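You operate a simulated robot arm through the tools that you are given. There is no shell and no other tool. Be economical: measure what you need, move in short steps, check, and stop when the job is done.

Carry out the task below with a simulated robot arm. There is one attempt and no reset: what you move stays moved.

JOB
Make breadcrumbs from the two bread chunks by the grinder and tip them into the small blue bowl.
Fine: push the bread down with the pusher, grind it all on to the tray, put pusher and tray on the island, spill nothing.

It is judged by the outcome, as a careful person would: the job done as asked, and still so three seconds after it is handed in. It fails if anything else is knocked over, pushed out of place, dropped, spilled or broken.

ROBOT AND FRAMES
A 6-joint arm with a two-finger parallel gripper, fixed in place. Base frame: the origin is at the foot of the arm, x ahead of it, y to its left, z up. Readings come in m, degrees, newtons and seconds.
With the tool pointing down near the work surface it reaches from about 0.24 to 0.56 m from the base axis. Its first joint turns from -166.0 to 166.0 degrees. Payload 3.91 kg.
The tool frame sits at the grasp point between the pads (the TCP): z along the fingers, y along the line on which they close. The tips reach 0.03 m beyond it. Largest opening 0.11 m; finger width 0.02, thickness 0.01; the body of the gripper, 0.048 by 0.112 m, starts 0.055 m behind the TCP.
Orientation is that of the tool frame in the base frame, as [roll, pitch, yaw] about the fixed x, y, z axes, in that order (R = Rz(yaw) Ry(pitch) Rx(roll)). With the fingers straight down and closing along the base's y, the tool's x points along the base's -x, its y along +y and its z along -z.

CONTROLS
- The arm moves only by the tool apply_moves. Its argument "rows" is one flat list of numbers, 7 for each row, row after row: the turn, a rotation vector about the base's x, y, z in degrees, then the shift along the base's x, y, z in m, then the finger opening in m, from 0 to 0.11. In form: [ax, ay, az, dx, dy, dz, gripper, ax, ay, az, dx, dy, dz, gripper, ...]. A call has 1 to 8 rows; each row is the pose to reach, as a shift and turn from the pose commanded when the call began. Each row takes 0.2 s and may step no farther than 0.05 m and 8.6 degrees from the row before; otherwise, or with a gripper value out of range, the whole call is refused. A pose out of reach is approached as far as the arm can. The call stops where the force on the tool passes 90 N (or 10 N more than at its start, if that is more) or the arm is blocked; 0.2 s more then pass. Each finger travels about 0.045 m/s and halts on what it meets, pressing with about 41 N; the grip force reading is that of the motor and also rises with nothing between the fingers. The clock runs only during rows and for 0.2 s after the last one: add rows that repeat a pose to give the fingers time. The reply holds the time, the measured pose of the TCP, the force on the tool along the base axes, the opening and the grip force, in the units named above and with some noise.
- Cameras (640 x 400 px; columns grow to the right, rows downward): "scene" is fixed at [0.2204, 0.4968, 1.5533]; the picture's right is [-0.65, -0.76, 0.00], its down [-0.56, 0.48, -0.68] and it looks along [0.51, -0.44, -0.73] (base axes); focal length 214 px, centre (320, 200). "wrist" rides on the gripper at [-0.036, 0, -0.057] in the tool frame; the picture's right is [0.00, -1.00, 0.00], its down [0.97, 0.00, -0.24] and it looks along [0.24, 0.00, 0.97] (tool axes); focal length 218 px, centre (320, 200). There is no depth. A picture from a camera that has moved, and an enlarged one, comes with that camera's place and axes in the base frame and with its lens.
- snapshot(camera): a new picture of that camera. It takes no simulated time.
- lift_body(by): slides the trunk up (or, below 0, down) by that many m; the arm rides with it, the base frame stays. It gives what a move gives, with no picture.
- inspect(camera, box): a new picture of the part [left, top, right, bottom] of that camera's present view, enlarged. It takes no simulated time.
- finish_job(): hands the job in; it is judged then, once.

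Work in short steps. Places have to be worked out from the pictures, the camera data and where the tool is seen: move nearer, look again, correct. Check each grasp and each placing, and mend what went wrong. You have 120 turns and 64 pictures in all, those below and enlarged ones among them. Open the gripper and draw the arm clear of the work before you hand the job in, unless the task says otherwise; then end with one line.

The tools are called after "Call:" as a command line: name --argument value ..., lists and objects as JSON in quotes. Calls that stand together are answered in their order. apply_moves: Moves the arm, as the interface text tells. Its arguments: {"type":"object","properties":{"rows":{"type":"array","items":{"type":"number"}}},"required":["rows"]} The other tools are called the same way: lift_body (by) slides the trunk up or down; snapshot (camera) takes a picture; inspect (camera, box) takes an enlarged picture of a part of a camera's view; finish_job () hands the job in.

At the start:

```text
time: 0.0
position: [0.3044, -0.1165, 1.4221]
tool_rot: [180.0, 0.0, -180.0]
ft_force: [-0.8, 0.2, 0.5]
width: 0.11
finger_force: 0.0
trunk travel left (down, up): [-0.59, 0.0]
```

scene: 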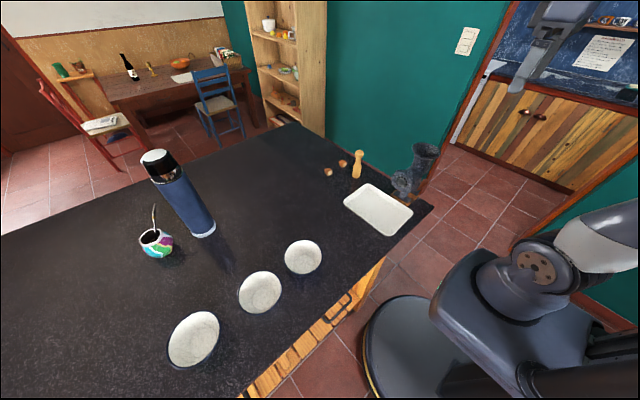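
wrist: 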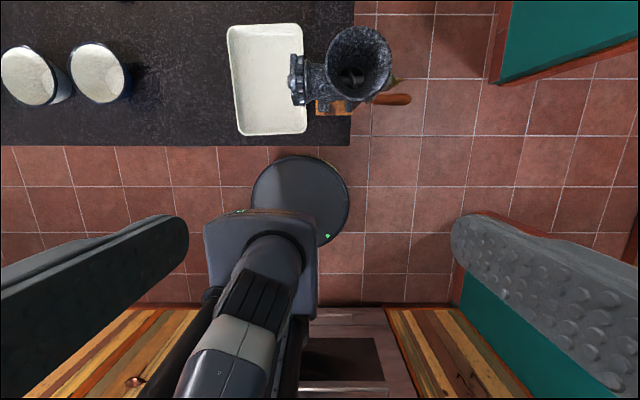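

I start by enlarging the grinder area in the scene view and the wrist view.

Call:
inspect --camera "scene" --box '[300, 130, 460, 250]'

Call:
inspect --camera "wrist" --box '[200, 0, 440, 150]'

Call:
inspect --camera "scene" --box '[120, 140, 340, 380]'

```text
3.33 times, centred on (380, 190) of scene
camera zoom: at [0.2204, 0.4968, 1.5533], right [-0.65, -0.76, 0.0], down [-0.56, 0.48, -0.68], along [0.51, -0.44, -0.73], focal length 715 px, centre (120, 233)
```

zoom: 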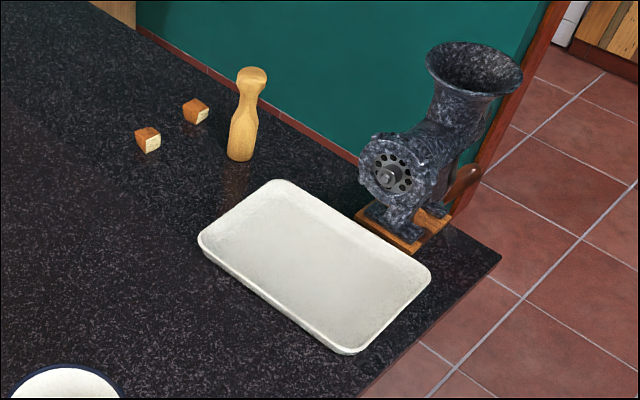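

```text
2.67 times, centred on (320, 75) of wrist
camera zoom: at [0.3385, -0.1173, 1.479], right [0.0, -1.0, 0.0], down [-0.97, 0.0, 0.24], along [-0.24, 0.0, -0.97], focal length 582 px, centre (320, 533)
```

zoom: 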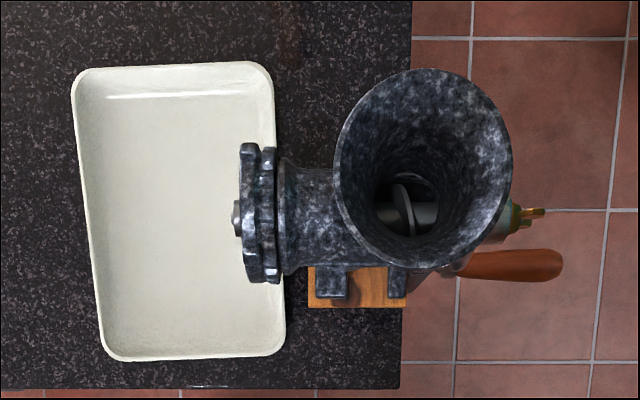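

```text
1.67 times, centred on (230, 260) of scene
camera zoom: at [0.2204, 0.4968, 1.5533], right [-0.65, -0.76, 0.0], down [-0.56, 0.48, -0.68], along [0.51, -0.44, -0.73], focal length 358 px, centre (470, 100)
```

zoom: 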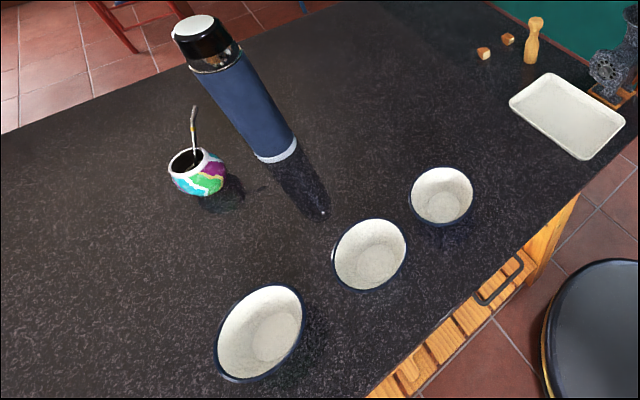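

The two views only agree if the counter top is near z≈0.95 (not 0.265); the tray is then at about x 0.37–0.58, y ±0.08, the bread near x 0.73. I tilt the tool forward in place to look at the bread and pusher closer.

Call:
apply_moves --rows '[0, -8, 0, 0.02, 0, 0, 0.11, 0, -16, 0, 0.04, 0.02, 0, 0.11, 0, -24, 0, 0.06, 0.03, 0, 0.11, 0, -32, 0, 0.08, 0.05, 0, 0.11, 0, -40, 0, 0.08, 0.06, 0, 0.11]'

Call:
snapshot --camera "wrist"

Call:
snapshot --camera "scene"

```text
time: 1.2
position: [0.3829, -0.0571, 1.4221]
tool_rot: [-180.0, 40.2, 180.0]
ft_force: [-0.4, 0.5, -1.0]
width: 0.1104
finger_force: 0.0
trunk travel left (down, up): [-0.59, 0.0]
```

```text
58 pictures are left
camera wrist: at [0.3724, -0.0576, 1.4888], right [0.0, -1.0, 0.0], down [-0.9, 0.0, -0.44], along [0.44, 0.0, -0.9], focal length 218 px, centre (320, 200)
```

wrist: 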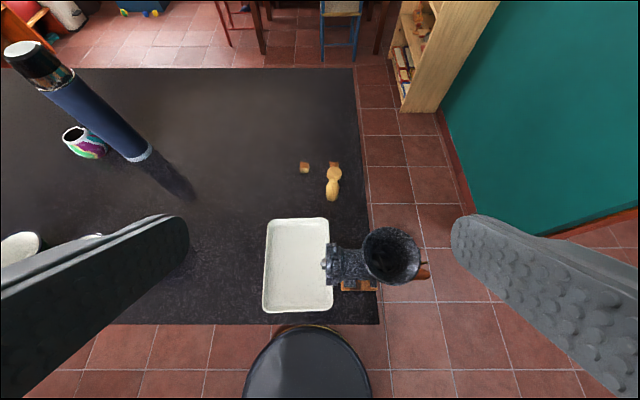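

```text
57 pictures are left
```

scene: 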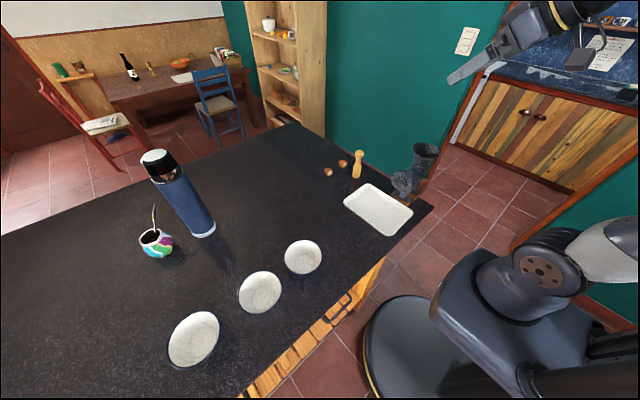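

Bread 1 triangulates to about (0.73, 0.00), the pusher to (0.648, −0.087), the counter to z≈0.955. The pusher blocks bread 2, so I deal with it first: approach above it with less tilt and see how the reach holds.

Call:
apply_moves --rows '[0, 2, 0, 0.031, -0.005, -0.028, 0.08, 0, 4, 0, 0.062, -0.01, -0.056, 0.08, 0, 6, 0, 0.093, -0.015, -0.084, 0.08, 0, 8, 0, 0.124, -0.02, -0.112, 0.08, 0, 10, 0, 0.155, -0.025, -0.14, 0.08, 0, 12, 0, 0.186, -0.03, -0.168, 0.08, 0, 15, 0, 0.21, -0.03, -0.2, 0.08]'

Call:
snapshot --camera "wrist"

```text
time: 2.8
position: [0.5936, -0.0859, 1.2205]
tool_rot: [180.0, 25.0, -179.9]
ft_force: [-0.5, 0.1, 0.1]
width: 0.0798
finger_force: 0.1
trunk travel left (down, up): [-0.59, 0.0]
```

```text
56 pictures are left
camera wrist: at [0.602, -0.0872, 1.2876], right [0.0, -1.0, 0.0], down [-0.98, 0.0, -0.19], along [0.19, 0.0, -0.98], focal length 218 px, centre (320, 200)
```

wrist: 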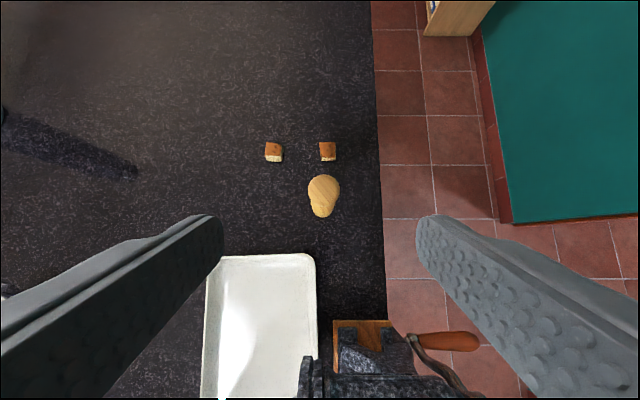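

Pusher at about (0.655, −0.09), bread at (0.739, −0.01) and (0.742, −0.10). I turn the tool upright above the pusher to see whether a straight-down pose reaches there.

Call:
apply_moves --rows '[0, 8, 0, 0.02, -0.002, -0.01, 0.08, 0, 16, 0, 0.04, -0.004, -0.02, 0.08, 0, 25, 0, 0.062, -0.004, -0.05, 0.08, 0, 25, 0, 0.062, -0.004, -0.05, 0.08]'

Call:
snapshot --camera "wrist"

```text
refused: row 3 steps farther than a row can; nothing moved
```

```text
55 pictures are left
camera wrist: at [0.602, -0.0872, 1.2876], right [0.0, -1.0, 0.0], down [-0.98, 0.0, -0.19], along [0.19, 0.0, -0.98], focal length 218 px, centre (320, 200)
```

wrist: 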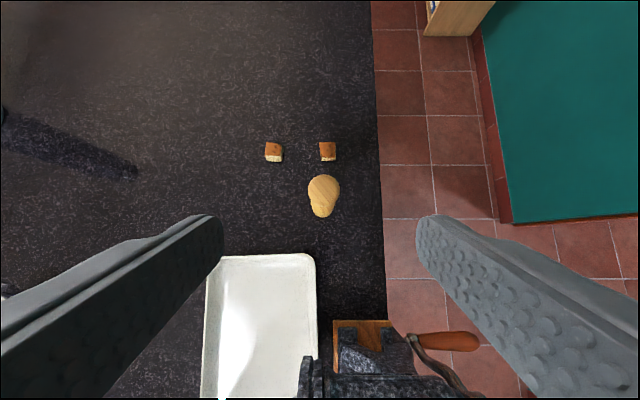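

The turn per row was slightly too big; I split it into smaller turns.

Call:
apply_moves --rows '[0, 8, 0, 0.02, -0.002, -0.01, 0.08, 0, 16, 0, 0.04, -0.004, -0.02, 0.08, 0, 22, 0, 0.055, -0.004, -0.04, 0.08, 0, 25, 0, 0.062, -0.004, -0.05, 0.08]'

```text
time: 3.8
position: [0.6559, -0.0901, 1.1715]
tool_rot: [-179.9, 0.0, -180.0]
ft_force: [-0.6, 0.5, 0.2]
width: 0.08
finger_force: 0.0
trunk travel left (down, up): [-0.59, 0.0]
```

Straight down reaches here. A picture to align on the pusher head.

Call:
snapshot --camera "wrist"

```text
54 pictures are left
camera wrist: at [0.6909, -0.0907, 1.2283], right [0.0, -1.0, 0.0], down [-0.97, 0.0, 0.24], along [-0.24, 0.0, -0.97], focal length 218 px, centre (320, 200)
```

wrist: 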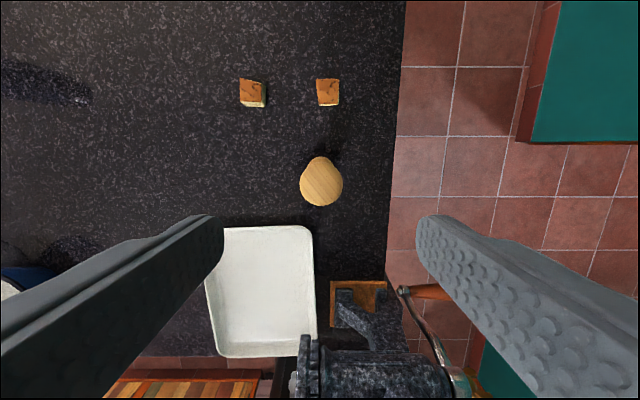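

Pusher axis at about (0.662, −0.091). I go straight down around its head and close.

Call:
apply_moves --rows '[0, 0, 0, 0.006, -0.001, -0.02, 0.08, 0, 0, 0, 0.006, -0.001, -0.06, 0.08, 0, 0, 0, 0.006, -0.001, -0.11, 0.08, 0, 0, 0, 0.006, -0.001, -0.11, 0.06, 0, 0, 0, 0.006, -0.001, -0.11, 0.03, 0, 0, 0, 0.006, -0.001, -0.11, 0.02, 0, 0, 0, 0.006, -0.001, -0.11, 0.02, 0, 0, 0, 0.006, -0.001, -0.11, 0.02]'

Call:
snapshot --camera "wrist"

Call:
inspect --camera "scene" --box '[300, 110, 460, 210]'

```text
time: 5.6
position: [0.6613, -0.0911, 1.0613]
tool_rot: [-179.9, 0.0, -179.8]
ft_force: [0.1, -0.7, 0.2]
width: 0.0348
finger_force: 41.5
trunk travel left (down, up): [-0.59, 0.0]
```

```text
53 pictures are left
camera wrist: at [0.6965, -0.0922, 1.1188], right [0.0, -1.0, 0.0], down [-0.97, 0.0, 0.24], along [-0.24, 0.0, -0.97], focal length 218 px, centre (320, 200)
```

wrist: 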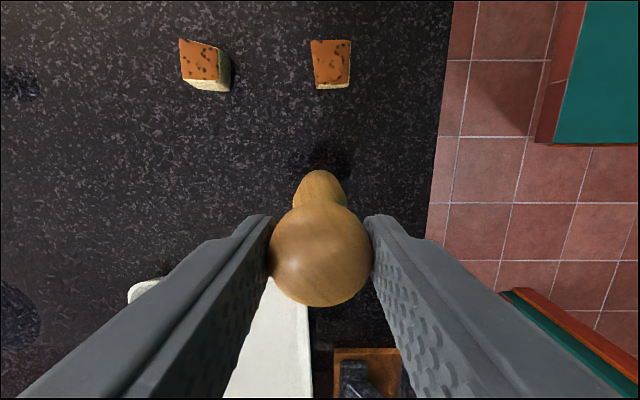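

```text
4.00 times, centred on (380, 160) of scene
camera zoom: at [0.2204, 0.4968, 1.5533], right [-0.65, -0.76, 0.0], down [-0.56, 0.48, -0.68], along [0.51, -0.44, -0.73], focal length 858 px, centre (80, 360)
```

zoom: 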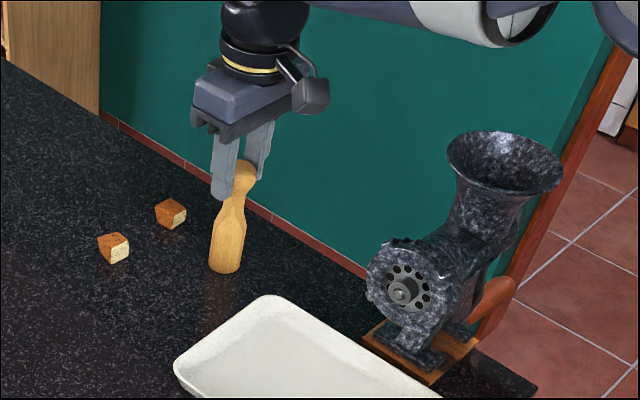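

Pusher is held by its head (35 mm). I lift it a little and stand it out of the way at about (0.64, 0.13).

Call:
apply_moves --rows '[0, 0, 0, 0, 0, 0.03, 0.02, 0, 0, 0, 0, 0.03, 0.05, 0.02, 0, 0, 0, -0.005, 0.075, 0.05, 0.02, 0, 0, 0, -0.01, 0.12, 0.05, 0.02, 0, 0, 0, -0.015, 0.165, 0.05, 0.02, 0, 0, 0, -0.02, 0.2, 0.05, 0.02, 0, 0, 0, -0.02, 0.22, 0.04, 0.02, 0, 0, 0, -0.02, 0.22, 0.015, 0.02]'

Call:
inspect --camera "scene" --box '[260, 110, 420, 210]'

```text
time: 7.4
position: [0.6423, 0.1279, 1.0758]
tool_rot: [179.9, 0.0, -180.0]
ft_force: [0.0, 0.2, -0.4]
width: 0.0349
finger_force: 41.0
trunk travel left (down, up): [-0.59, 0.0]
```

```text
4.00 times, centred on (340, 160) of scene
camera zoom: at [0.2204, 0.4968, 1.5533], right [-0.65, -0.76, 0.0], down [-0.56, 0.48, -0.68], along [0.51, -0.44, -0.73], focal length 858 px, centre (240, 360)
```

zoom: 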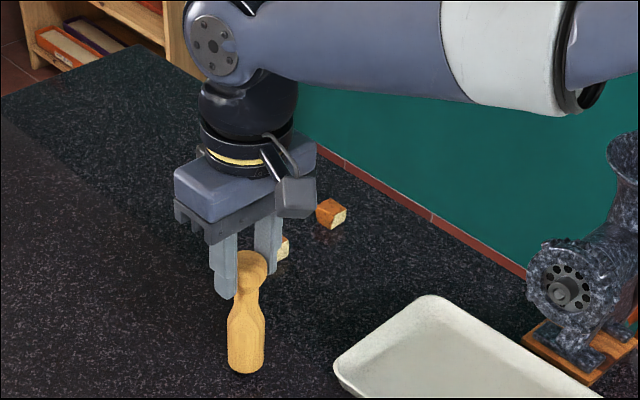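

Clear spot below. Lower the remaining 14 mm, release, and raise.

Call:
apply_moves --rows '[0, 0, 0, 0, 0, -0.008, 0.02, 0, 0, 0, 0, 0, -0.014, 0.02, 0, 0, 0, 0, 0, -0.014, 0.045, 0, 0, 0, 0, 0, -0.014, 0.06, 0, 0, 0, 0, 0, -0.014, 0.07, 0, 0, 0, 0, 0, 0.03, 0.07, 0, 0, 0, 0, 0, 0.08, 0.07]'

Call:
snapshot --camera "wrist"

```text
time: 9.0
position: [0.6422, 0.1295, 1.1549]
tool_rot: [-180.0, 0.0, -179.9]
ft_force: [0.4, 0.0, 0.1]
width: 0.07
finger_force: 0.0
trunk travel left (down, up): [-0.59, 0.0]
```

```text
50 pictures are left
camera wrist: at [0.6768, 0.1277, 1.2133], right [0.0, -1.0, 0.0], down [-0.97, 0.0, 0.24], along [-0.24, 0.0, -0.97], focal length 218 px, centre (320, 200)
```

wrist: 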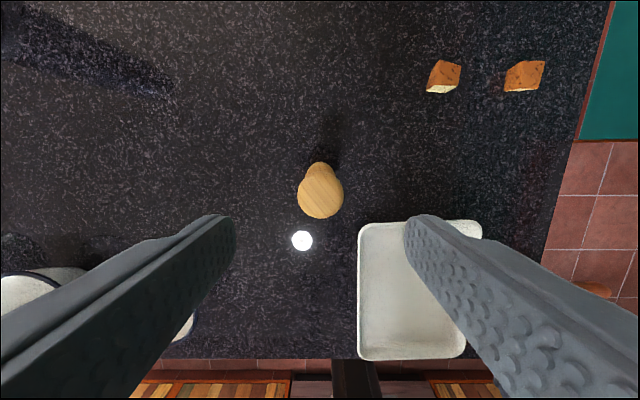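

Better triangulation gives bread 1 (0.753, −0.008), bread 2 (0.754, −0.101), centre z≈0.943, so the counter is near z≈0.928. I move above bread 1 with a moderate opening.

Call:
apply_moves --rows '[0, 0, 0, 0.025, -0.035, 0, 0.07, 0, 0, 0, 0.05, -0.07, 0, 0.07, 0, 0, 0, 0.08, -0.105, -0.01, 0.07, 0, 0, 0, 0.105, -0.137, -0.03, 0.07, 0, 0, 0, 0.111, -0.137, -0.06, 0.07, 0, 0, 0, 0.111, -0.137, -0.09, 0.07, 0, 0, 0, 0.111, -0.137, -0.12, 0.07]'

Call:
snapshot --camera "wrist"

```text
time: 10.6
position: [0.7526, -0.0082, 1.0354]
tool_rot: [180.0, 0.0, -179.9]
ft_force: [-0.5, -0.6, -0.4]
width: 0.0701
finger_force: 0.0
out of reach, approached as far as the arm can: row 4, 5, 6
trunk travel left (down, up): [-0.59, 0.0]
```

```text
49 pictures are left
camera wrist: at [0.7871, -0.0094, 1.0933], right [0.0, -1.0, 0.0], down [-0.97, 0.0, 0.24], along [-0.24, 0.0, -0.97], focal length 218 px, centre (320, 200)
```

wrist: 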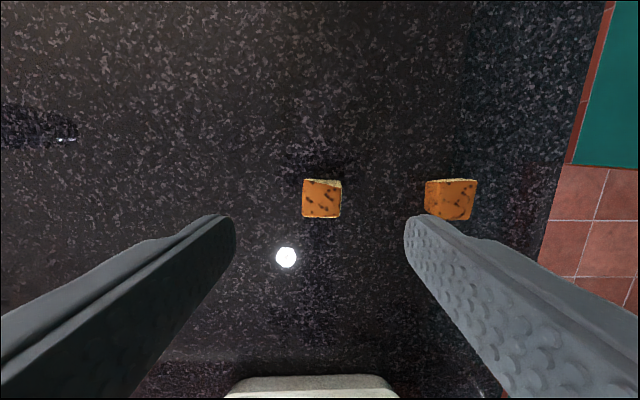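

Bread 1 is centred between the fingers. I descend to TCP z≈0.964 (tips just above the counter) and close on it.

Call:
apply_moves --rows '[0, 0, 0, 0, -0.001, -0.03, 0.07, 0, 0, 0, 0, -0.001, -0.055, 0.07, 0, 0, 0, 0, -0.001, -0.071, 0.06, 0, 0, 0, 0, -0.001, -0.071, 0.045, 0, 0, 0, 0, -0.001, -0.071, 0.03, 0, 0, 0, 0, -0.001, -0.071, 0.02, 0, 0, 0, 0, -0.001, -0.071, 0.02]'

```text
time: 12.2
position: [0.7523, -0.0087, 0.9659]
tool_rot: [-180.0, -0.1, -179.9]
ft_force: [0.8, -0.3, 1.4]
width: 0.0258
finger_force: 41.0
trunk travel left (down, up): [-0.59, 0.0]
```

Gripped (26 mm). Lift and draw back to above the hopper area, high, for a view of the hopper.

Call:
apply_moves --rows '[0, 0, 0, 0, 0, 0.03, 0.015, 0, 0, 0, -0.02, 0, 0.075, 0.015, 0, 0, 0, -0.045, -0.01, 0.115, 0.015, 0, 0, 0, -0.075, -0.03, 0.15, 0.015, 0, 0, 0, -0.105, -0.05, 0.18, 0.015, 0, 0, 0, -0.135, -0.07, 0.21, 0.015, 0, 0, 0, -0.16, -0.09, 0.245, 0.015, 0, 0, 0, -0.19, -0.11, 0.27, 0.015]'

Call:
apply_moves --rows '[0, 0, 0, -0.03, -0.01, 0.02, 0.015, 0, 0, 0, -0.06, -0.02, 0.05, 0.015, 0, 0, 0, -0.08, -0.04, 0.06, 0.015]'

Call:
snapshot --camera "wrist"

Call:
inspect --camera "scene" --box '[340, 70, 500, 220]'

```text
refused: row 4 steps farther than a row can; nothing moved
```

```text
time: 13.0
position: [0.6721, -0.048, 1.026]
tool_rot: [180.0, 0.0, -179.9]
ft_force: [-0.3, 0.3, -0.3]
width: 0.0253
finger_force: 41.4
trunk travel left (down, up): [-0.59, 0.0]
```

```text
48 pictures are left
camera wrist: at [0.7066, -0.0494, 1.0835], right [0.0, -1.0, 0.0], down [-0.97, 0.0, 0.24], along [-0.24, 0.0, -0.97], focal length 218 px, centre (320, 200)
```

wrist: 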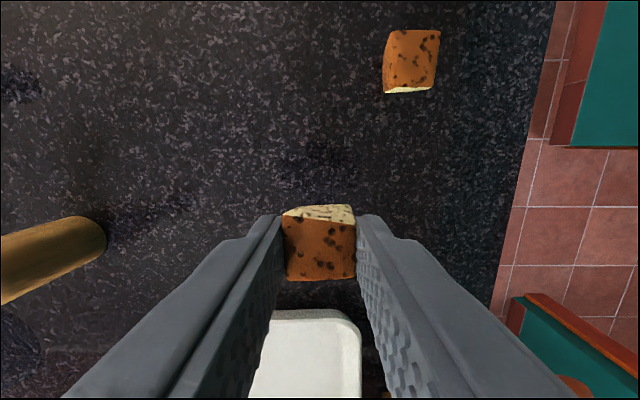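

```text
2.67 times, centred on (420, 145) of scene
camera zoom: at [0.2204, 0.4968, 1.5533], right [-0.65, -0.76, 0.0], down [-0.56, 0.48, -0.68], along [0.51, -0.44, -0.73], focal length 572 px, centre (53, 347)
```

zoom: 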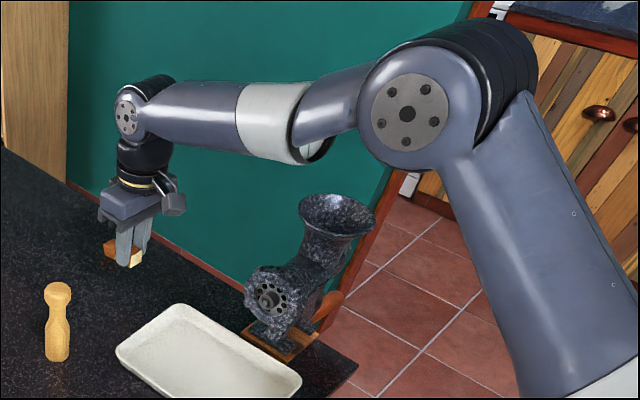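

The first call was refused, the second ran and was harmless. Bread 1 is held well. Continue up and back for a view of the hopper.

Call:
apply_moves --rows '[0, 0, 0, 0, 0, 0.045, 0.015, 0, 0, 0, -0.01, 0, 0.09, 0.015, 0, 0, 0, -0.03, -0.01, 0.13, 0.015, 0, 0, 0, -0.05, -0.03, 0.17, 0.015, 0, 0, 0, -0.07, -0.05, 0.21, 0.015, 0, 0, 0, -0.09, -0.07, 0.235, 0.015, 0, 0, 0, -0.11, -0.11, 0.235, 0.015]'

Call:
snapshot --camera "wrist"

```text
time: 14.6
position: [0.563, -0.1603, 1.261]
tool_rot: [179.9, 0.0, -179.9]
ft_force: [-0.8, -0.3, 1.2]
width: 0.025
finger_force: 40.8
trunk travel left (down, up): [-0.59, 0.0]
```

```text
46 pictures are left
camera wrist: at [0.5967, -0.1602, 1.319], right [0.0, -1.0, 0.0], down [-0.97, 0.0, 0.24], along [-0.24, 0.0, -0.97], focal length 218 px, centre (320, 200)
```

wrist: 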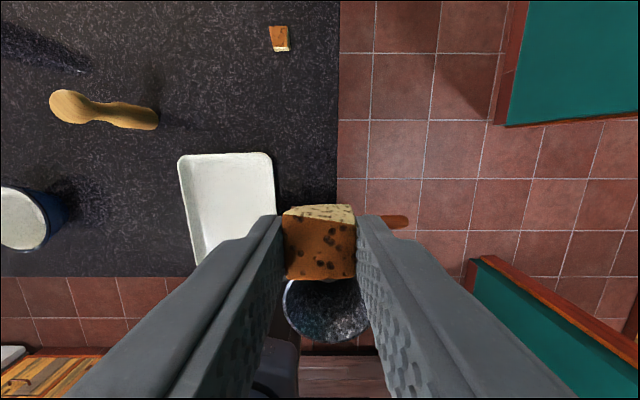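

Hopper mouth is centred at about (0.453, −0.165), rim z≈1.15. I move above it at z 1.23 and check from the scene camera.

Call:
apply_moves --rows '[0, 0, 0, -0.04, -0.002, 0, 0.015, 0, 0, 0, -0.08, -0.004, -0.01, 0.015, 0, 0, 0, -0.11, -0.004, -0.03, 0.015]'

Call:
inspect --camera "scene" --box '[360, 60, 500, 200]'

Call:
snapshot --camera "wrist"

```text
time: 15.4
position: [0.4517, -0.163, 1.2288]
tool_rot: [179.9, 0.0, -179.8]
ft_force: [-1.2, 0.3, -0.9]
width: 0.0255
finger_force: 41.3
trunk travel left (down, up): [-0.59, 0.0]
```

```text
2.86 times, centred on (430, 130) of scene
camera zoom: at [0.2204, 0.4968, 1.5533], right [-0.65, -0.76, 0.0], down [-0.56, 0.48, -0.68], along [0.51, -0.44, -0.73], focal length 613 px, centre (6, 400)
```

zoom: 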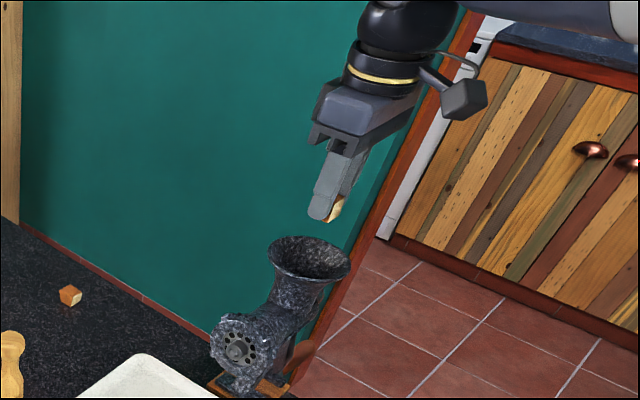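

```text
44 pictures are left
camera wrist: at [0.4862, -0.1641, 1.2872], right [0.0, -1.0, 0.0], down [-0.97, 0.0, 0.24], along [-0.24, 0.0, -0.97], focal length 218 px, centre (320, 200)
```

wrist: 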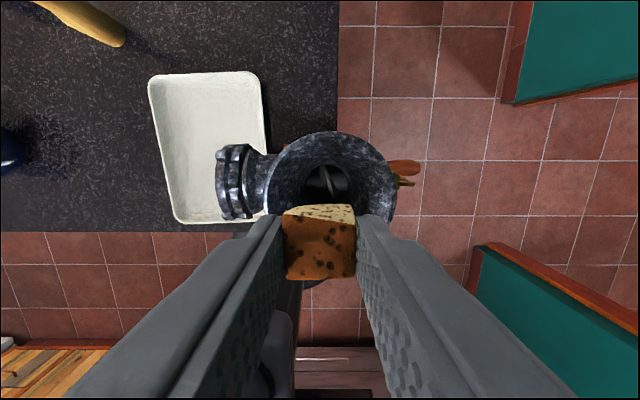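

Bread lines up with the mouth (about 5 mm off in y). I lower so the tips are just inside the rim and release gently.

Call:
apply_moves --rows '[0, 0, 0, 0.001, -0.006, -0.03, 0.015, 0, 0, 0, 0.001, -0.006, -0.065, 0.015, 0, 0, 0, 0.001, -0.006, -0.065, 0.035, 0, 0, 0, 0.001, -0.006, -0.065, 0.045, 0, 0, 0, 0.001, -0.006, -0.065, 0.045, 0, 0, 0, 0.001, -0.006, -0.03, 0.045, 0, 0, 0, 0.001, -0.006, 0.01, 0.045]'

Call:
snapshot --camera "wrist"

```text
time: 17.0
position: [0.4535, -0.1697, 1.2395]
tool_rot: [179.9, 0.0, -179.9]
ft_force: [-0.4, 0.3, 1.0]
width: 0.045
finger_force: 0.0
trunk travel left (down, up): [-0.59, 0.0]
```

```text
43 pictures are left
camera wrist: at [0.4885, -0.1711, 1.2973], right [0.0, -1.0, 0.0], down [-0.97, 0.0, 0.24], along [-0.24, 0.0, -0.97], focal length 218 px, centre (320, 200)
```

wrist: 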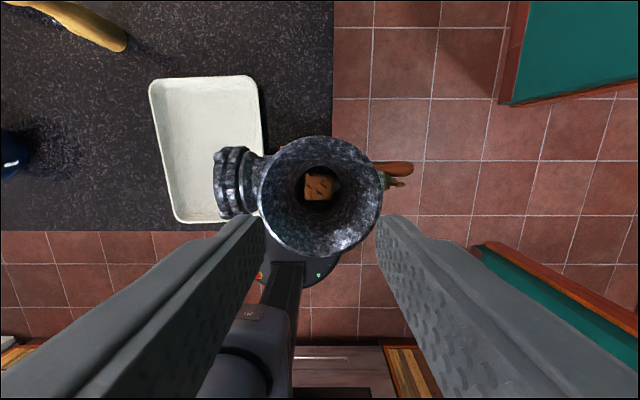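

Bread 1 sits in the throat. Now over to bread 2 at (0.754, −0.101).

Call:
apply_moves --rows '[0, 0, 0, 0.045, 0.015, 0, 0.07, 0, 0, 0, 0.09, 0.03, 0, 0.07, 0, 0, 0, 0.135, 0.045, 0, 0.07, 0, 0, 0, 0.175, 0.06, -0.02, 0.07, 0, 0, 0, 0.2, 0.068, -0.06, 0.07, 0, 0, 0, 0.225, 0.068, -0.1, 0.07, 0, 0, 0, 0.25, 0.068, -0.14, 0.07, 0, 0, 0, 0.275, 0.068, -0.18, 0.07]'

Call:
snapshot --camera "wrist"

```text
time: 18.8
position: [0.7302, -0.1019, 1.0588]
tool_rot: [-180.0, 0.1, -180.0]
ft_force: [0.4, -0.5, 0.4]
width: 0.0698
finger_force: 0.1
trunk travel left (down, up): [-0.59, 0.0]
```

```text
42 pictures are left
camera wrist: at [0.7646, -0.1019, 1.117], right [0.0, -1.0, 0.0], down [-0.97, 0.0, 0.24], along [-0.24, 0.0, -0.97], focal length 218 px, centre (320, 200)
```

wrist: 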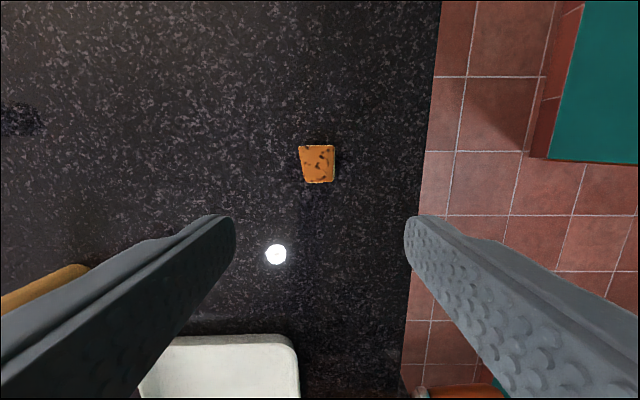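

Bread 2 at (0.752, −0.100). Shift over it, descend and close.

Call:
apply_moves --rows '[0, 0, 0, 0.021, 0.002, -0.03, 0.07, 0, 0, 0, 0.021, 0.002, -0.065, 0.07, 0, 0, 0, 0.021, 0.002, -0.093, 0.06, 0, 0, 0, 0.021, 0.002, -0.093, 0.045, 0, 0, 0, 0.021, 0.002, -0.093, 0.03, 0, 0, 0, 0.021, 0.002, -0.093, 0.015, 0, 0, 0, 0.021, 0.002, -0.093, 0.015]'

```text
time: 20.4
position: [0.75, -0.0994, 0.9675]
tool_rot: [-180.0, 0.0, -179.9]
ft_force: [-1.0, -0.9, -0.6]
width: 0.0238
finger_force: 40.8
trunk travel left (down, up): [-0.59, 0.0]
```

Held at 24 mm. Lift and carry back towards the hopper.

Call:
apply_moves --rows '[0, 0, 0, -0.01, 0, 0.035, 0.015, 0, 0, 0, -0.035, 0, 0.075, 0.015, 0, 0, 0, -0.06, 0, 0.115, 0.015, 0, 0, 0, -0.085, -0.01, 0.155, 0.015, 0, 0, 0, -0.11, -0.02, 0.195, 0.015, 0, 0, 0, -0.135, -0.03, 0.23, 0.015, 0, 0, 0, -0.165, -0.04, 0.265, 0.015, 0, 0, 0, -0.205, -0.055, 0.275, 0.015]'

```text
time: 22.2
position: [0.5435, -0.1555, 1.2428]
tool_rot: [-179.9, 0.1, 180.0]
ft_force: [0.0, -0.1, -1.0]
width: 0.023
finger_force: 41.2
trunk travel left (down, up): [-0.59, 0.0]
```

Position over the hopper axis, lower into the mouth, release, rise.

Call:
apply_moves --rows '[0, 0, 0, -0.046, -0.008, 0, 0.015, 0, 0, 0, -0.091, -0.0155, 0, 0.015, 0, 0, 0, -0.091, -0.0155, -0.04, 0.015, 0, 0, 0, -0.091, -0.0155, -0.078, 0.015, 0, 0, 0, -0.091, -0.0155, -0.078, 0.035, 0, 0, 0, -0.091, -0.0155, -0.078, 0.045, 0, 0, 0, -0.091, -0.0155, -0.04, 0.045, 0, 0, 0, -0.091, -0.0155, 0.005, 0.045]'

Call:
snapshot --camera "wrist"

```text
time: 24.0
position: [0.4533, -0.1688, 1.2474]
tool_rot: [-180.0, 0.0, -179.9]
ft_force: [-0.9, -0.4, -0.1]
width: 0.0448
finger_force: 0.1
trunk travel left (down, up): [-0.59, 0.0]
```

```text
41 pictures are left
camera wrist: at [0.4885, -0.1703, 1.3052], right [0.0, -1.0, 0.0], down [-0.97, 0.0, 0.24], along [-0.24, 0.0, -0.97], focal length 218 px, centre (320, 200)
```

wrist: 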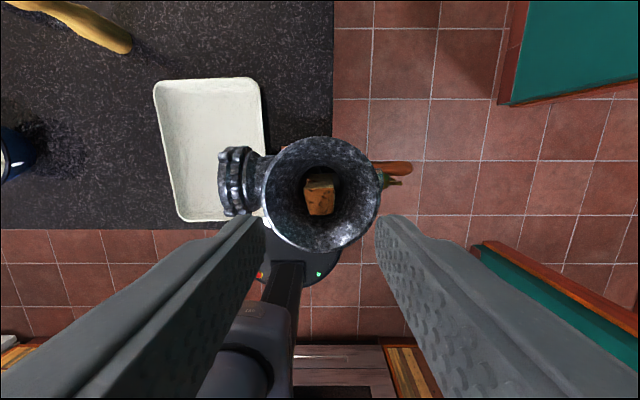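

Both chunks are in the throat. Now fetch the pusher, standing at (0.642, 0.129).

Call:
apply_moves --rows '[0, 0, 0, 0.025, 0.04, 0, 0.08, 0, 0, 0, 0.05, 0.08, 0, 0.08, 0, 0, 0, 0.075, 0.12, 0, 0.08, 0, 0, 0, 0.1, 0.16, -0.01, 0.08, 0, 0, 0, 0.125, 0.2, -0.02, 0.08, 0, 0, 0, 0.15, 0.24, -0.04, 0.08, 0, 0, 0, 0.172, 0.272, -0.06, 0.08, 0, 0, 0, 0.189, 0.298, -0.08, 0.08]'

Call:
snapshot --camera "wrist"

```text
refused: row 6 steps farther than a row can; nothing moved
```

```text
40 pictures are left
camera wrist: at [0.4885, -0.1703, 1.3052], right [0.0, -1.0, 0.0], down [-0.97, 0.0, 0.24], along [-0.24, 0.0, -0.97], focal length 218 px, centre (320, 200)
```

wrist: 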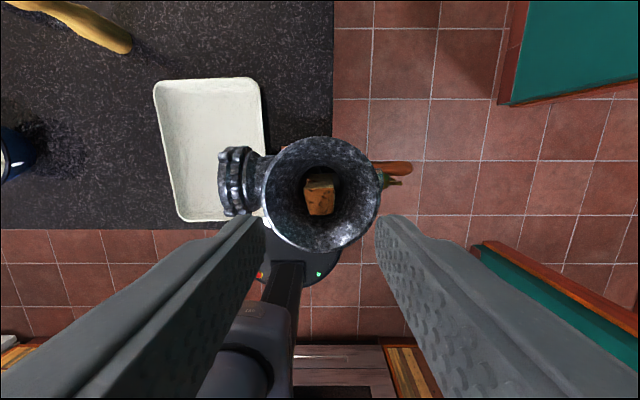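

A step was a hair over the limit; I use even smaller steps.

Call:
apply_moves --rows '[0, 0, 0, 0.025, 0.04, 0, 0.08, 0, 0, 0, 0.05, 0.08, 0, 0.08, 0, 0, 0, 0.075, 0.12, 0, 0.08, 0, 0, 0, 0.1, 0.16, 0, 0.08, 0, 0, 0, 0.125, 0.2, 0, 0.08, 0, 0, 0, 0.15, 0.238, 0, 0.08, 0, 0, 0, 0.172, 0.27, -0.01, 0.08, 0, 0, 0, 0.189, 0.298, -0.04, 0.08]'

Call:
snapshot --camera "wrist"

```text
time: 25.8
position: [0.6421, 0.1292, 1.2056]
tool_rot: [-180.0, 0.0, -180.0]
ft_force: [0.2, 0.6, -0.2]
width: 0.0799
finger_force: 0.0
trunk travel left (down, up): [-0.59, 0.0]
```

```text
39 pictures are left
camera wrist: at [0.6771, 0.1273, 1.2638], right [0.0, -1.0, 0.0], down [-0.97, 0.0, 0.24], along [-0.24, 0.0, -0.97], focal length 218 px, centre (320, 200)
```

wrist: 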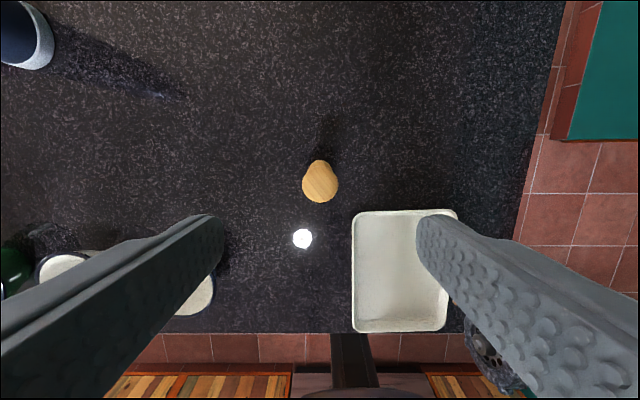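

The pusher is upright below. Descend, grip its head.

Call:
apply_moves --rows '[0, 0, 0, 0, 0, -0.045, 0.08, 0, 0, 0, 0, 0, -0.09, 0.08, 0, 0, 0, 0, 0, -0.125, 0.08, 0, 0, 0, 0, 0, -0.142, 0.06, 0, 0, 0, 0, 0, -0.142, 0.035, 0, 0, 0, 0, 0, -0.142, 0.015, 0, 0, 0, 0, 0, -0.142, 0.015, 0, 0, 0, 0, 0, -0.142, 0.015]'

```text
time: 27.6
position: [0.6433, 0.1288, 1.0651]
tool_rot: [179.9, -0.1, -179.8]
ft_force: [0.3, -0.1, 0.4]
width: 0.0344
finger_force: 41.6
trunk travel left (down, up): [-0.59, 0.0]
```

Held. Raise it to z≈1.33 while drawing in.

Call:
apply_moves --rows '[0, 0, 0, 0, 0, 0.04, 0.015, 0, 0, 0, 0, 0, 0.08, 0.015, 0, 0, 0, -0.015, -0.01, 0.12, 0.015, 0, 0, 0, -0.035, -0.02, 0.155, 0.015, 0, 0, 0, -0.06, -0.03, 0.19, 0.015, 0, 0, 0, -0.085, -0.04, 0.22, 0.015, 0, 0, 0, -0.11, -0.06, 0.25, 0.015, 0, 0, 0, -0.13, -0.09, 0.265, 0.015]'

```text
time: 29.4
position: [0.5108, 0.0374, 1.3298]
tool_rot: [-180.0, 0.0, -179.9]
ft_force: [0.1, -0.3, -1.0]
width: 0.0345
finger_force: 41.2
trunk travel left (down, up): [-0.59, 0.0]
```

Now over the hopper axis (0.450, −0.171) and look.

Call:
apply_moves --rows '[0, 0, 0, -0.015, -0.042, 0, 0.015, 0, 0, 0, -0.03, -0.084, 0, 0.015, 0, 0, 0, -0.045, -0.126, 0, 0.015, 0, 0, 0, -0.058, -0.168, 0, 0.015, 0, 0, 0, -0.06, -0.208, 0, 0.015]'

Call:
inspect --camera "scene" --box '[360, 40, 520, 200]'

Call:
snapshot --camera "wrist"

```text
time: 30.6
position: [0.4529, -0.1701, 1.3295]
tool_rot: [179.9, 0.0, -179.8]
ft_force: [0.6, -0.7, -1.1]
width: 0.0344
finger_force: 40.8
trunk travel left (down, up): [-0.59, 0.0]
```

```text
2.50 times, centred on (440, 120) of scene
camera zoom: at [0.2204, 0.4968, 1.5533], right [-0.65, -0.76, 0.0], down [-0.56, 0.48, -0.68], along [0.51, -0.44, -0.73], focal length 536 px, centre (20, 400)
```

zoom: 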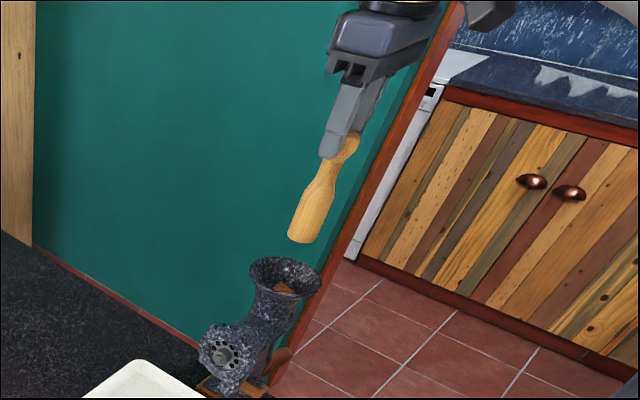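

```text
37 pictures are left
camera wrist: at [0.4869, -0.1718, 1.3872], right [0.0, -1.0, 0.0], down [-0.97, 0.0, 0.24], along [-0.24, 0.0, -0.97], focal length 218 px, centre (320, 200)
```

wrist: 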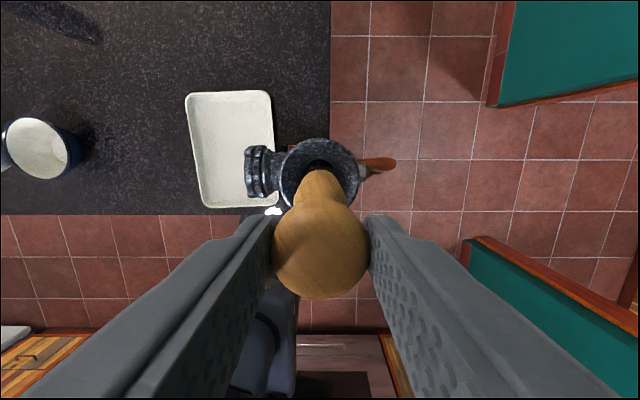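

Pusher end is over the mouth. Lower it in stages, watching the force.

Call:
apply_moves --rows '[0, 0, 0, -0.002, 0, -0.02, 0.015, 0, 0, 0, -0.002, 0, -0.04, 0.015, 0, 0, 0, -0.002, 0, -0.055, 0.015, 0, 0, 0, -0.002, 0, -0.07, 0.015, 0, 0, 0, -0.002, 0, -0.085, 0.015]'

Call:
inspect --camera "scene" --box '[360, 70, 520, 200]'

```text
time: 31.8
position: [0.4477, -0.1693, 1.2444]
tool_rot: [-179.9, -0.1, -179.9]
ft_force: [-1.7, 0.6, -4.1]
width: 0.0344
finger_force: 40.4
trunk travel left (down, up): [-0.59, 0.0]
```

```text
3.08 times, centred on (440, 135) of scene
camera zoom: at [0.2204, 0.4968, 1.5533], right [-0.65, -0.76, 0.0], down [-0.56, 0.48, -0.68], along [0.51, -0.44, -0.73], focal length 660 px, centre (-49, 400)
```

zoom: 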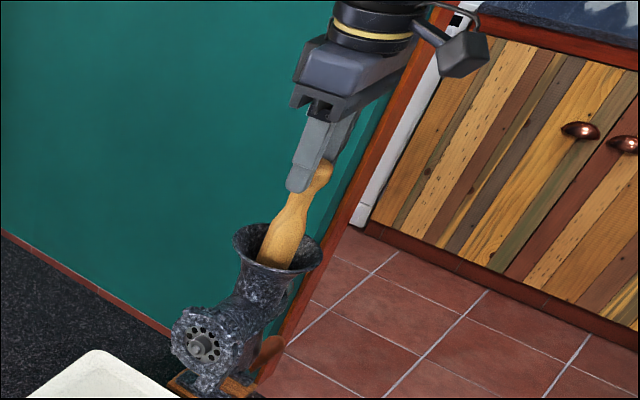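

Entering the hopper cleanly. Continue down in small steps.

Call:
apply_moves --rows '[0, 0, 0, 0, -0.001, -0.01, 0.015, 0, 0, 0, 0, -0.001, -0.02, 0.015, 0, 0, 0, 0, -0.001, -0.03, 0.015, 0, 0, 0, 0, -0.001, -0.04, 0.015]'

```text
time: 32.8
position: [0.4501, -0.1711, 1.2082]
tool_rot: [-179.9, 0.3, -179.9]
ft_force: [1.7, -0.2, 26.4]
width: 0.0348
finger_force: 40.8
trunk travel left (down, up): [-0.59, 0.0]
```

About 26 N of resistance: pressing on bread. Push a bit further.

Call:
apply_moves --rows '[0, 0, 0, 0, 0, -0.005, 0.015, 0, 0, 0, 0, 0, -0.01, 0.015, 0, 0, 0, 0, 0, -0.01, 0.015]'

Call:
snapshot --camera "wrist"

Call:
inspect --camera "scene" --box '[380, 90, 480, 200]'

```text
time: 33.5
position: [0.4517, -0.1702, 1.2073]
tool_rot: [-179.4, 1.6, -179.9]
ft_force: [-6.5, 5.7, 33.0]
width: 0.0346
finger_force: 41.2
trunk travel left (down, up): [-0.59, 0.0]
stopped in row 3: the force on the tool passed its limit (the readings are from after the stop); the commanded pose is now the measured one
```

```text
35 pictures are left
camera wrist: at [0.4843, -0.1703, 1.2659], right [0.0, -1.0, 0.01], down [-0.98, 0.0, 0.21], along [-0.21, -0.01, -0.98], focal length 218 px, centre (320, 200)
```

wrist: 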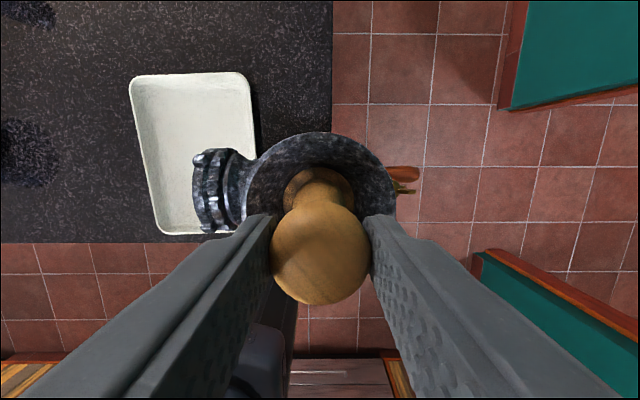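

```text
3.64 times, centred on (430, 145) of scene
camera zoom: at [0.2204, 0.4968, 1.5533], right [-0.65, -0.76, 0.0], down [-0.56, 0.48, -0.68], along [0.51, -0.44, -0.73], focal length 780 px, centre (-80, 400)
```

zoom: 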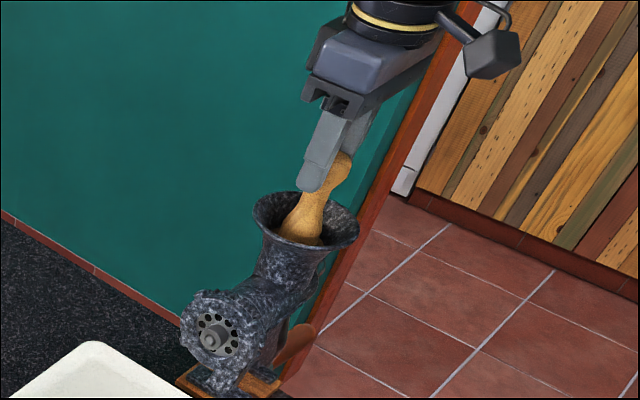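

Force limit reached; the pusher won't go lower. I raise it to clear the mouth and look at the bread.

Call:
apply_moves --rows '[0.3, -1.6, 0, 0, 0, 0.02, 0.015, 0.3, -1.6, 0, 0, 0, 0.06, 0.015, 0.3, -1.6, 0, 0, 0, 0.1, 0.015, 0.3, -1.6, 0, 0, 0, 0.13, 0.015, 0.3, -1.6, 0, 0.04, 0, 0.14, 0.015, 0.3, -1.6, 0, 0.08, 0, 0.14, 0.015]'

Call:
snapshot --camera "wrist"

Call:
inspect --camera "scene" --box '[380, 90, 480, 200]'

```text
time: 35.0
position: [0.534, -0.1726, 1.342]
tool_rot: [-179.9, 2.6, -179.9]
ft_force: [-0.1, -0.7, -0.1]
width: 0.0343
finger_force: 40.8
trunk travel left (down, up): [-0.59, 0.0]
```

```text
33 pictures are left
camera wrist: at [0.5658, -0.1733, 1.4021], right [0.0, -1.0, 0.0], down [-0.98, 0.0, 0.19], along [-0.19, 0.0, -0.98], focal length 218 px, centre (320, 200)
```

wrist: 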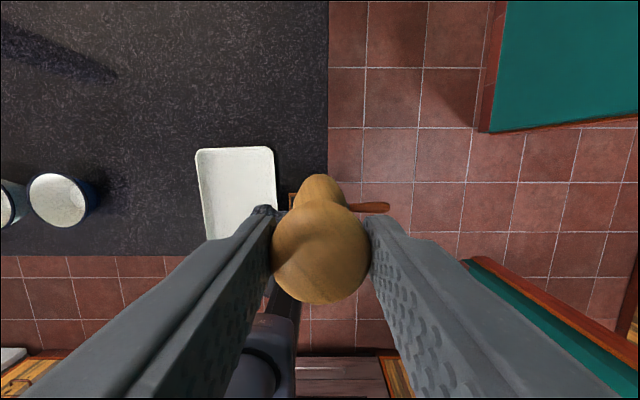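

```text
3.64 times, centred on (430, 145) of scene
camera zoom: at [0.2204, 0.4968, 1.5533], right [-0.65, -0.76, 0.0], down [-0.56, 0.48, -0.68], along [0.51, -0.44, -0.73], focal length 780 px, centre (-80, 400)
```

zoom: 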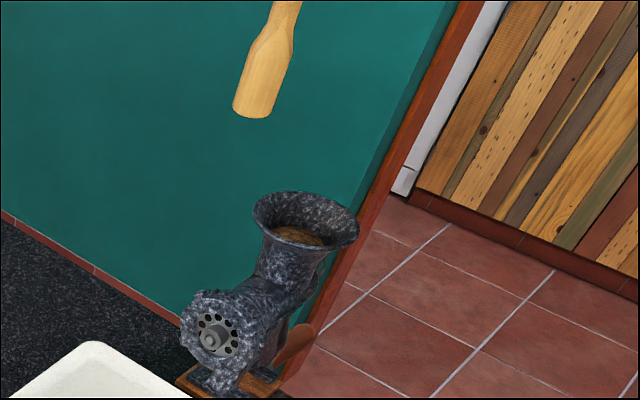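

Bread looks lower and crushed in the neck. I put the pusher back at its original free spot (0.66, −0.09) so I can look inside and crank.

Call:
apply_moves --rows '[0, 2.6, 0, 0.03, 0.02, 0, 0.015, 0, 2.6, 0, 0.06, 0.04, -0.02, 0.015, 0, 2.6, 0, 0.09, 0.06, -0.045, 0.015, 0, 2.6, 0, 0.11, 0.075, -0.085, 0.015, 0, 2.6, 0, 0.126, 0.082, -0.13, 0.015, 0, 2.6, 0, 0.126, 0.082, -0.175, 0.015, 0, 2.6, 0, 0.126, 0.082, -0.22, 0.015, 0, 2.6, 0, 0.126, 0.082, -0.262, 0.015]'

Call:
inspect --camera "scene" --box '[300, 110, 460, 210]'

```text
time: 36.8
position: [0.6613, -0.0889, 1.0814]
tool_rot: [180.0, 0.2, -179.8]
ft_force: [0.7, 0.0, -1.3]
width: 0.0343
finger_force: 41.2
trunk travel left (down, up): [-0.59, 0.0]
```

```text
4.00 times, centred on (380, 160) of scene
camera zoom: at [0.2204, 0.4968, 1.5533], right [-0.65, -0.76, 0.0], down [-0.56, 0.48, -0.68], along [0.51, -0.44, -0.73], focal length 858 px, centre (80, 360)
```

zoom: 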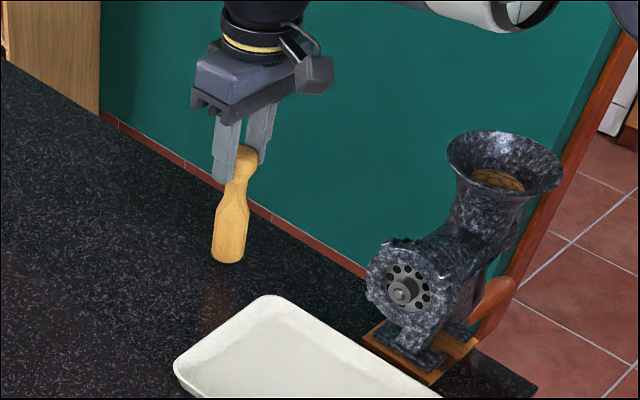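

Still ~15 mm up. Lower in small steps to contact.

Call:
apply_moves --rows '[0, 0, 0, 0, 0, -0.007, 0.015, 0, 0, 0, 0, 0, -0.012, 0.015, 0, 0, 0, 0, 0, -0.015, 0.015, 0, 0, 0, 0, 0, -0.015, 0.015]'

```text
time: 37.8
position: [0.6593, -0.089, 1.066]
tool_rot: [-179.8, 0.2, -179.9]
ft_force: [-0.4, -0.2, -0.6]
width: 0.0342
finger_force: 40.7
trunk travel left (down, up): [-0.59, 0.0]
```

Call:
apply_moves --rows '[0, 0, 0, 0, 0, -0.002, 0.015, 0, 0, 0, 0, 0, -0.004, 0.015, 0, 0, 0, 0, 0, -0.004, 0.015]'

```text
time: 38.5
position: [0.6596, -0.0896, 1.0626]
tool_rot: [-179.9, 0.1, -179.9]
ft_force: [-0.6, -0.2, 4.4]
width: 0.0344
finger_force: 41.1
trunk travel left (down, up): [-0.59, 0.0]
```

A light contact (about 4 N): the pusher stands. Release, rise.

Call:
apply_moves --rows '[0, 0, 0, 0, 0, 0, 0.035, 0, 0, 0, 0, 0, 0, 0.05, 0, 0, 0, 0, 0, 0, 0.07, 0, 0, 0, 0, 0, 0, 0.07, 0, 0, 0, 0, 0, 0.04, 0.07, 0, 0, 0, 0, 0, 0.085, 0.07, 0, 0, 0, -0.02, -0.01, 0.125, 0.07, 0, 0, 0, -0.04, -0.03, 0.16, 0.07]'

Call:
snapshot --camera "wrist"

```text
time: 40.4
position: [0.619, -0.1201, 1.2215]
tool_rot: [-179.9, 0.2, -179.9]
ft_force: [0.0, 0.0, -0.3]
width: 0.0698
finger_force: 0.1
trunk travel left (down, up): [-0.59, 0.0]
```

```text
30 pictures are left
camera wrist: at [0.6536, -0.1208, 1.2797], right [0.0, -1.0, 0.0], down [-0.97, 0.0, 0.24], along [-0.24, 0.0, -0.97], focal length 218 px, centre (320, 200)
```

wrist: 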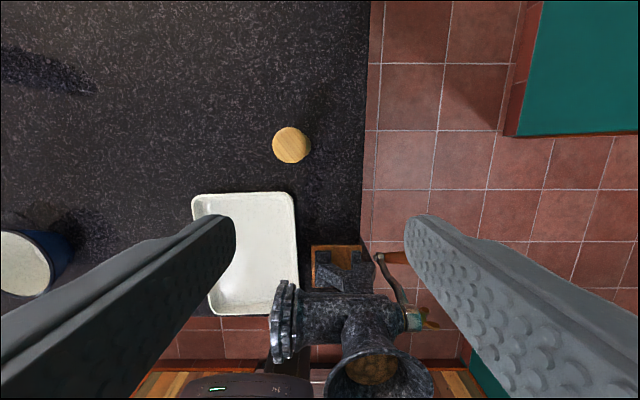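

Pusher stands upright. The crank hangs straight down off the counter edge: hub near (0.452, −0.24, 1.05), handle along y from −0.235 to −0.322 at x≈0.455, z≈0.935. I turn the tool −90° so the fingers close along x, moving out to y≈−0.30.

Call:
apply_moves --rows '[0, 0, -8, 0, -0.025, 0.01, 0.07, 0, 0, -16, 0, -0.05, 0.02, 0.07, 0, 0, -24, 0, -0.075, 0.03, 0.07, 0, 0, -32, 0, -0.1, 0.04, 0.07, 0, 0, -40, -0.01, -0.125, 0.04, 0.07, 0, 0, -48, -0.02, -0.15, 0.04, 0.07, 0, 0, -56, -0.035, -0.17, 0.04, 0.07, 0, 0, -64, -0.05, -0.18, 0.04, 0.07]'

```text
time: 42.1
position: [0.5697, -0.2993, 1.2619]
tool_rot: [-179.8, 0.2, 115.9]
ft_force: [0.9, 0.7, -0.4]
width: 0.07
finger_force: 0.0
trunk travel left (down, up): [-0.59, 0.0]
```

Call:
apply_moves --rows '[0, 0, -8, -0.03, 0, -0.01, 0.07, 0, 0, -16, -0.06, 0, -0.03, 0.07, 0, 0, -24, -0.09, 0, -0.05, 0.07, 0, 0, -26, -0.115, 0, -0.08, 0.07]'

Call:
snapshot --camera "wrist"

```text
time: 43.1
position: [0.4518, -0.2995, 1.1813]
tool_rot: [-180.0, 0.3, 90.0]
ft_force: [0.7, 0.2, -0.4]
width: 0.07
finger_force: 0.1
trunk travel left (down, up): [-0.59, 0.0]
```

```text
29 pictures are left
camera wrist: at [0.4509, -0.3368, 1.2396], right [-1.0, 0.0, 0.0], down [0.0, 0.97, 0.24], along [0.0, 0.24, -0.97], focal length 218 px, centre (320, 200)
```

wrist: 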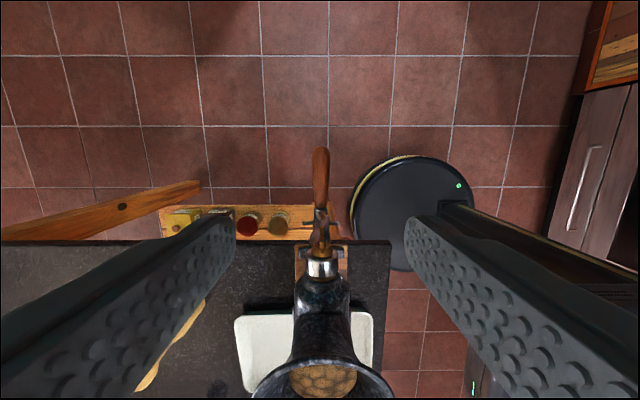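

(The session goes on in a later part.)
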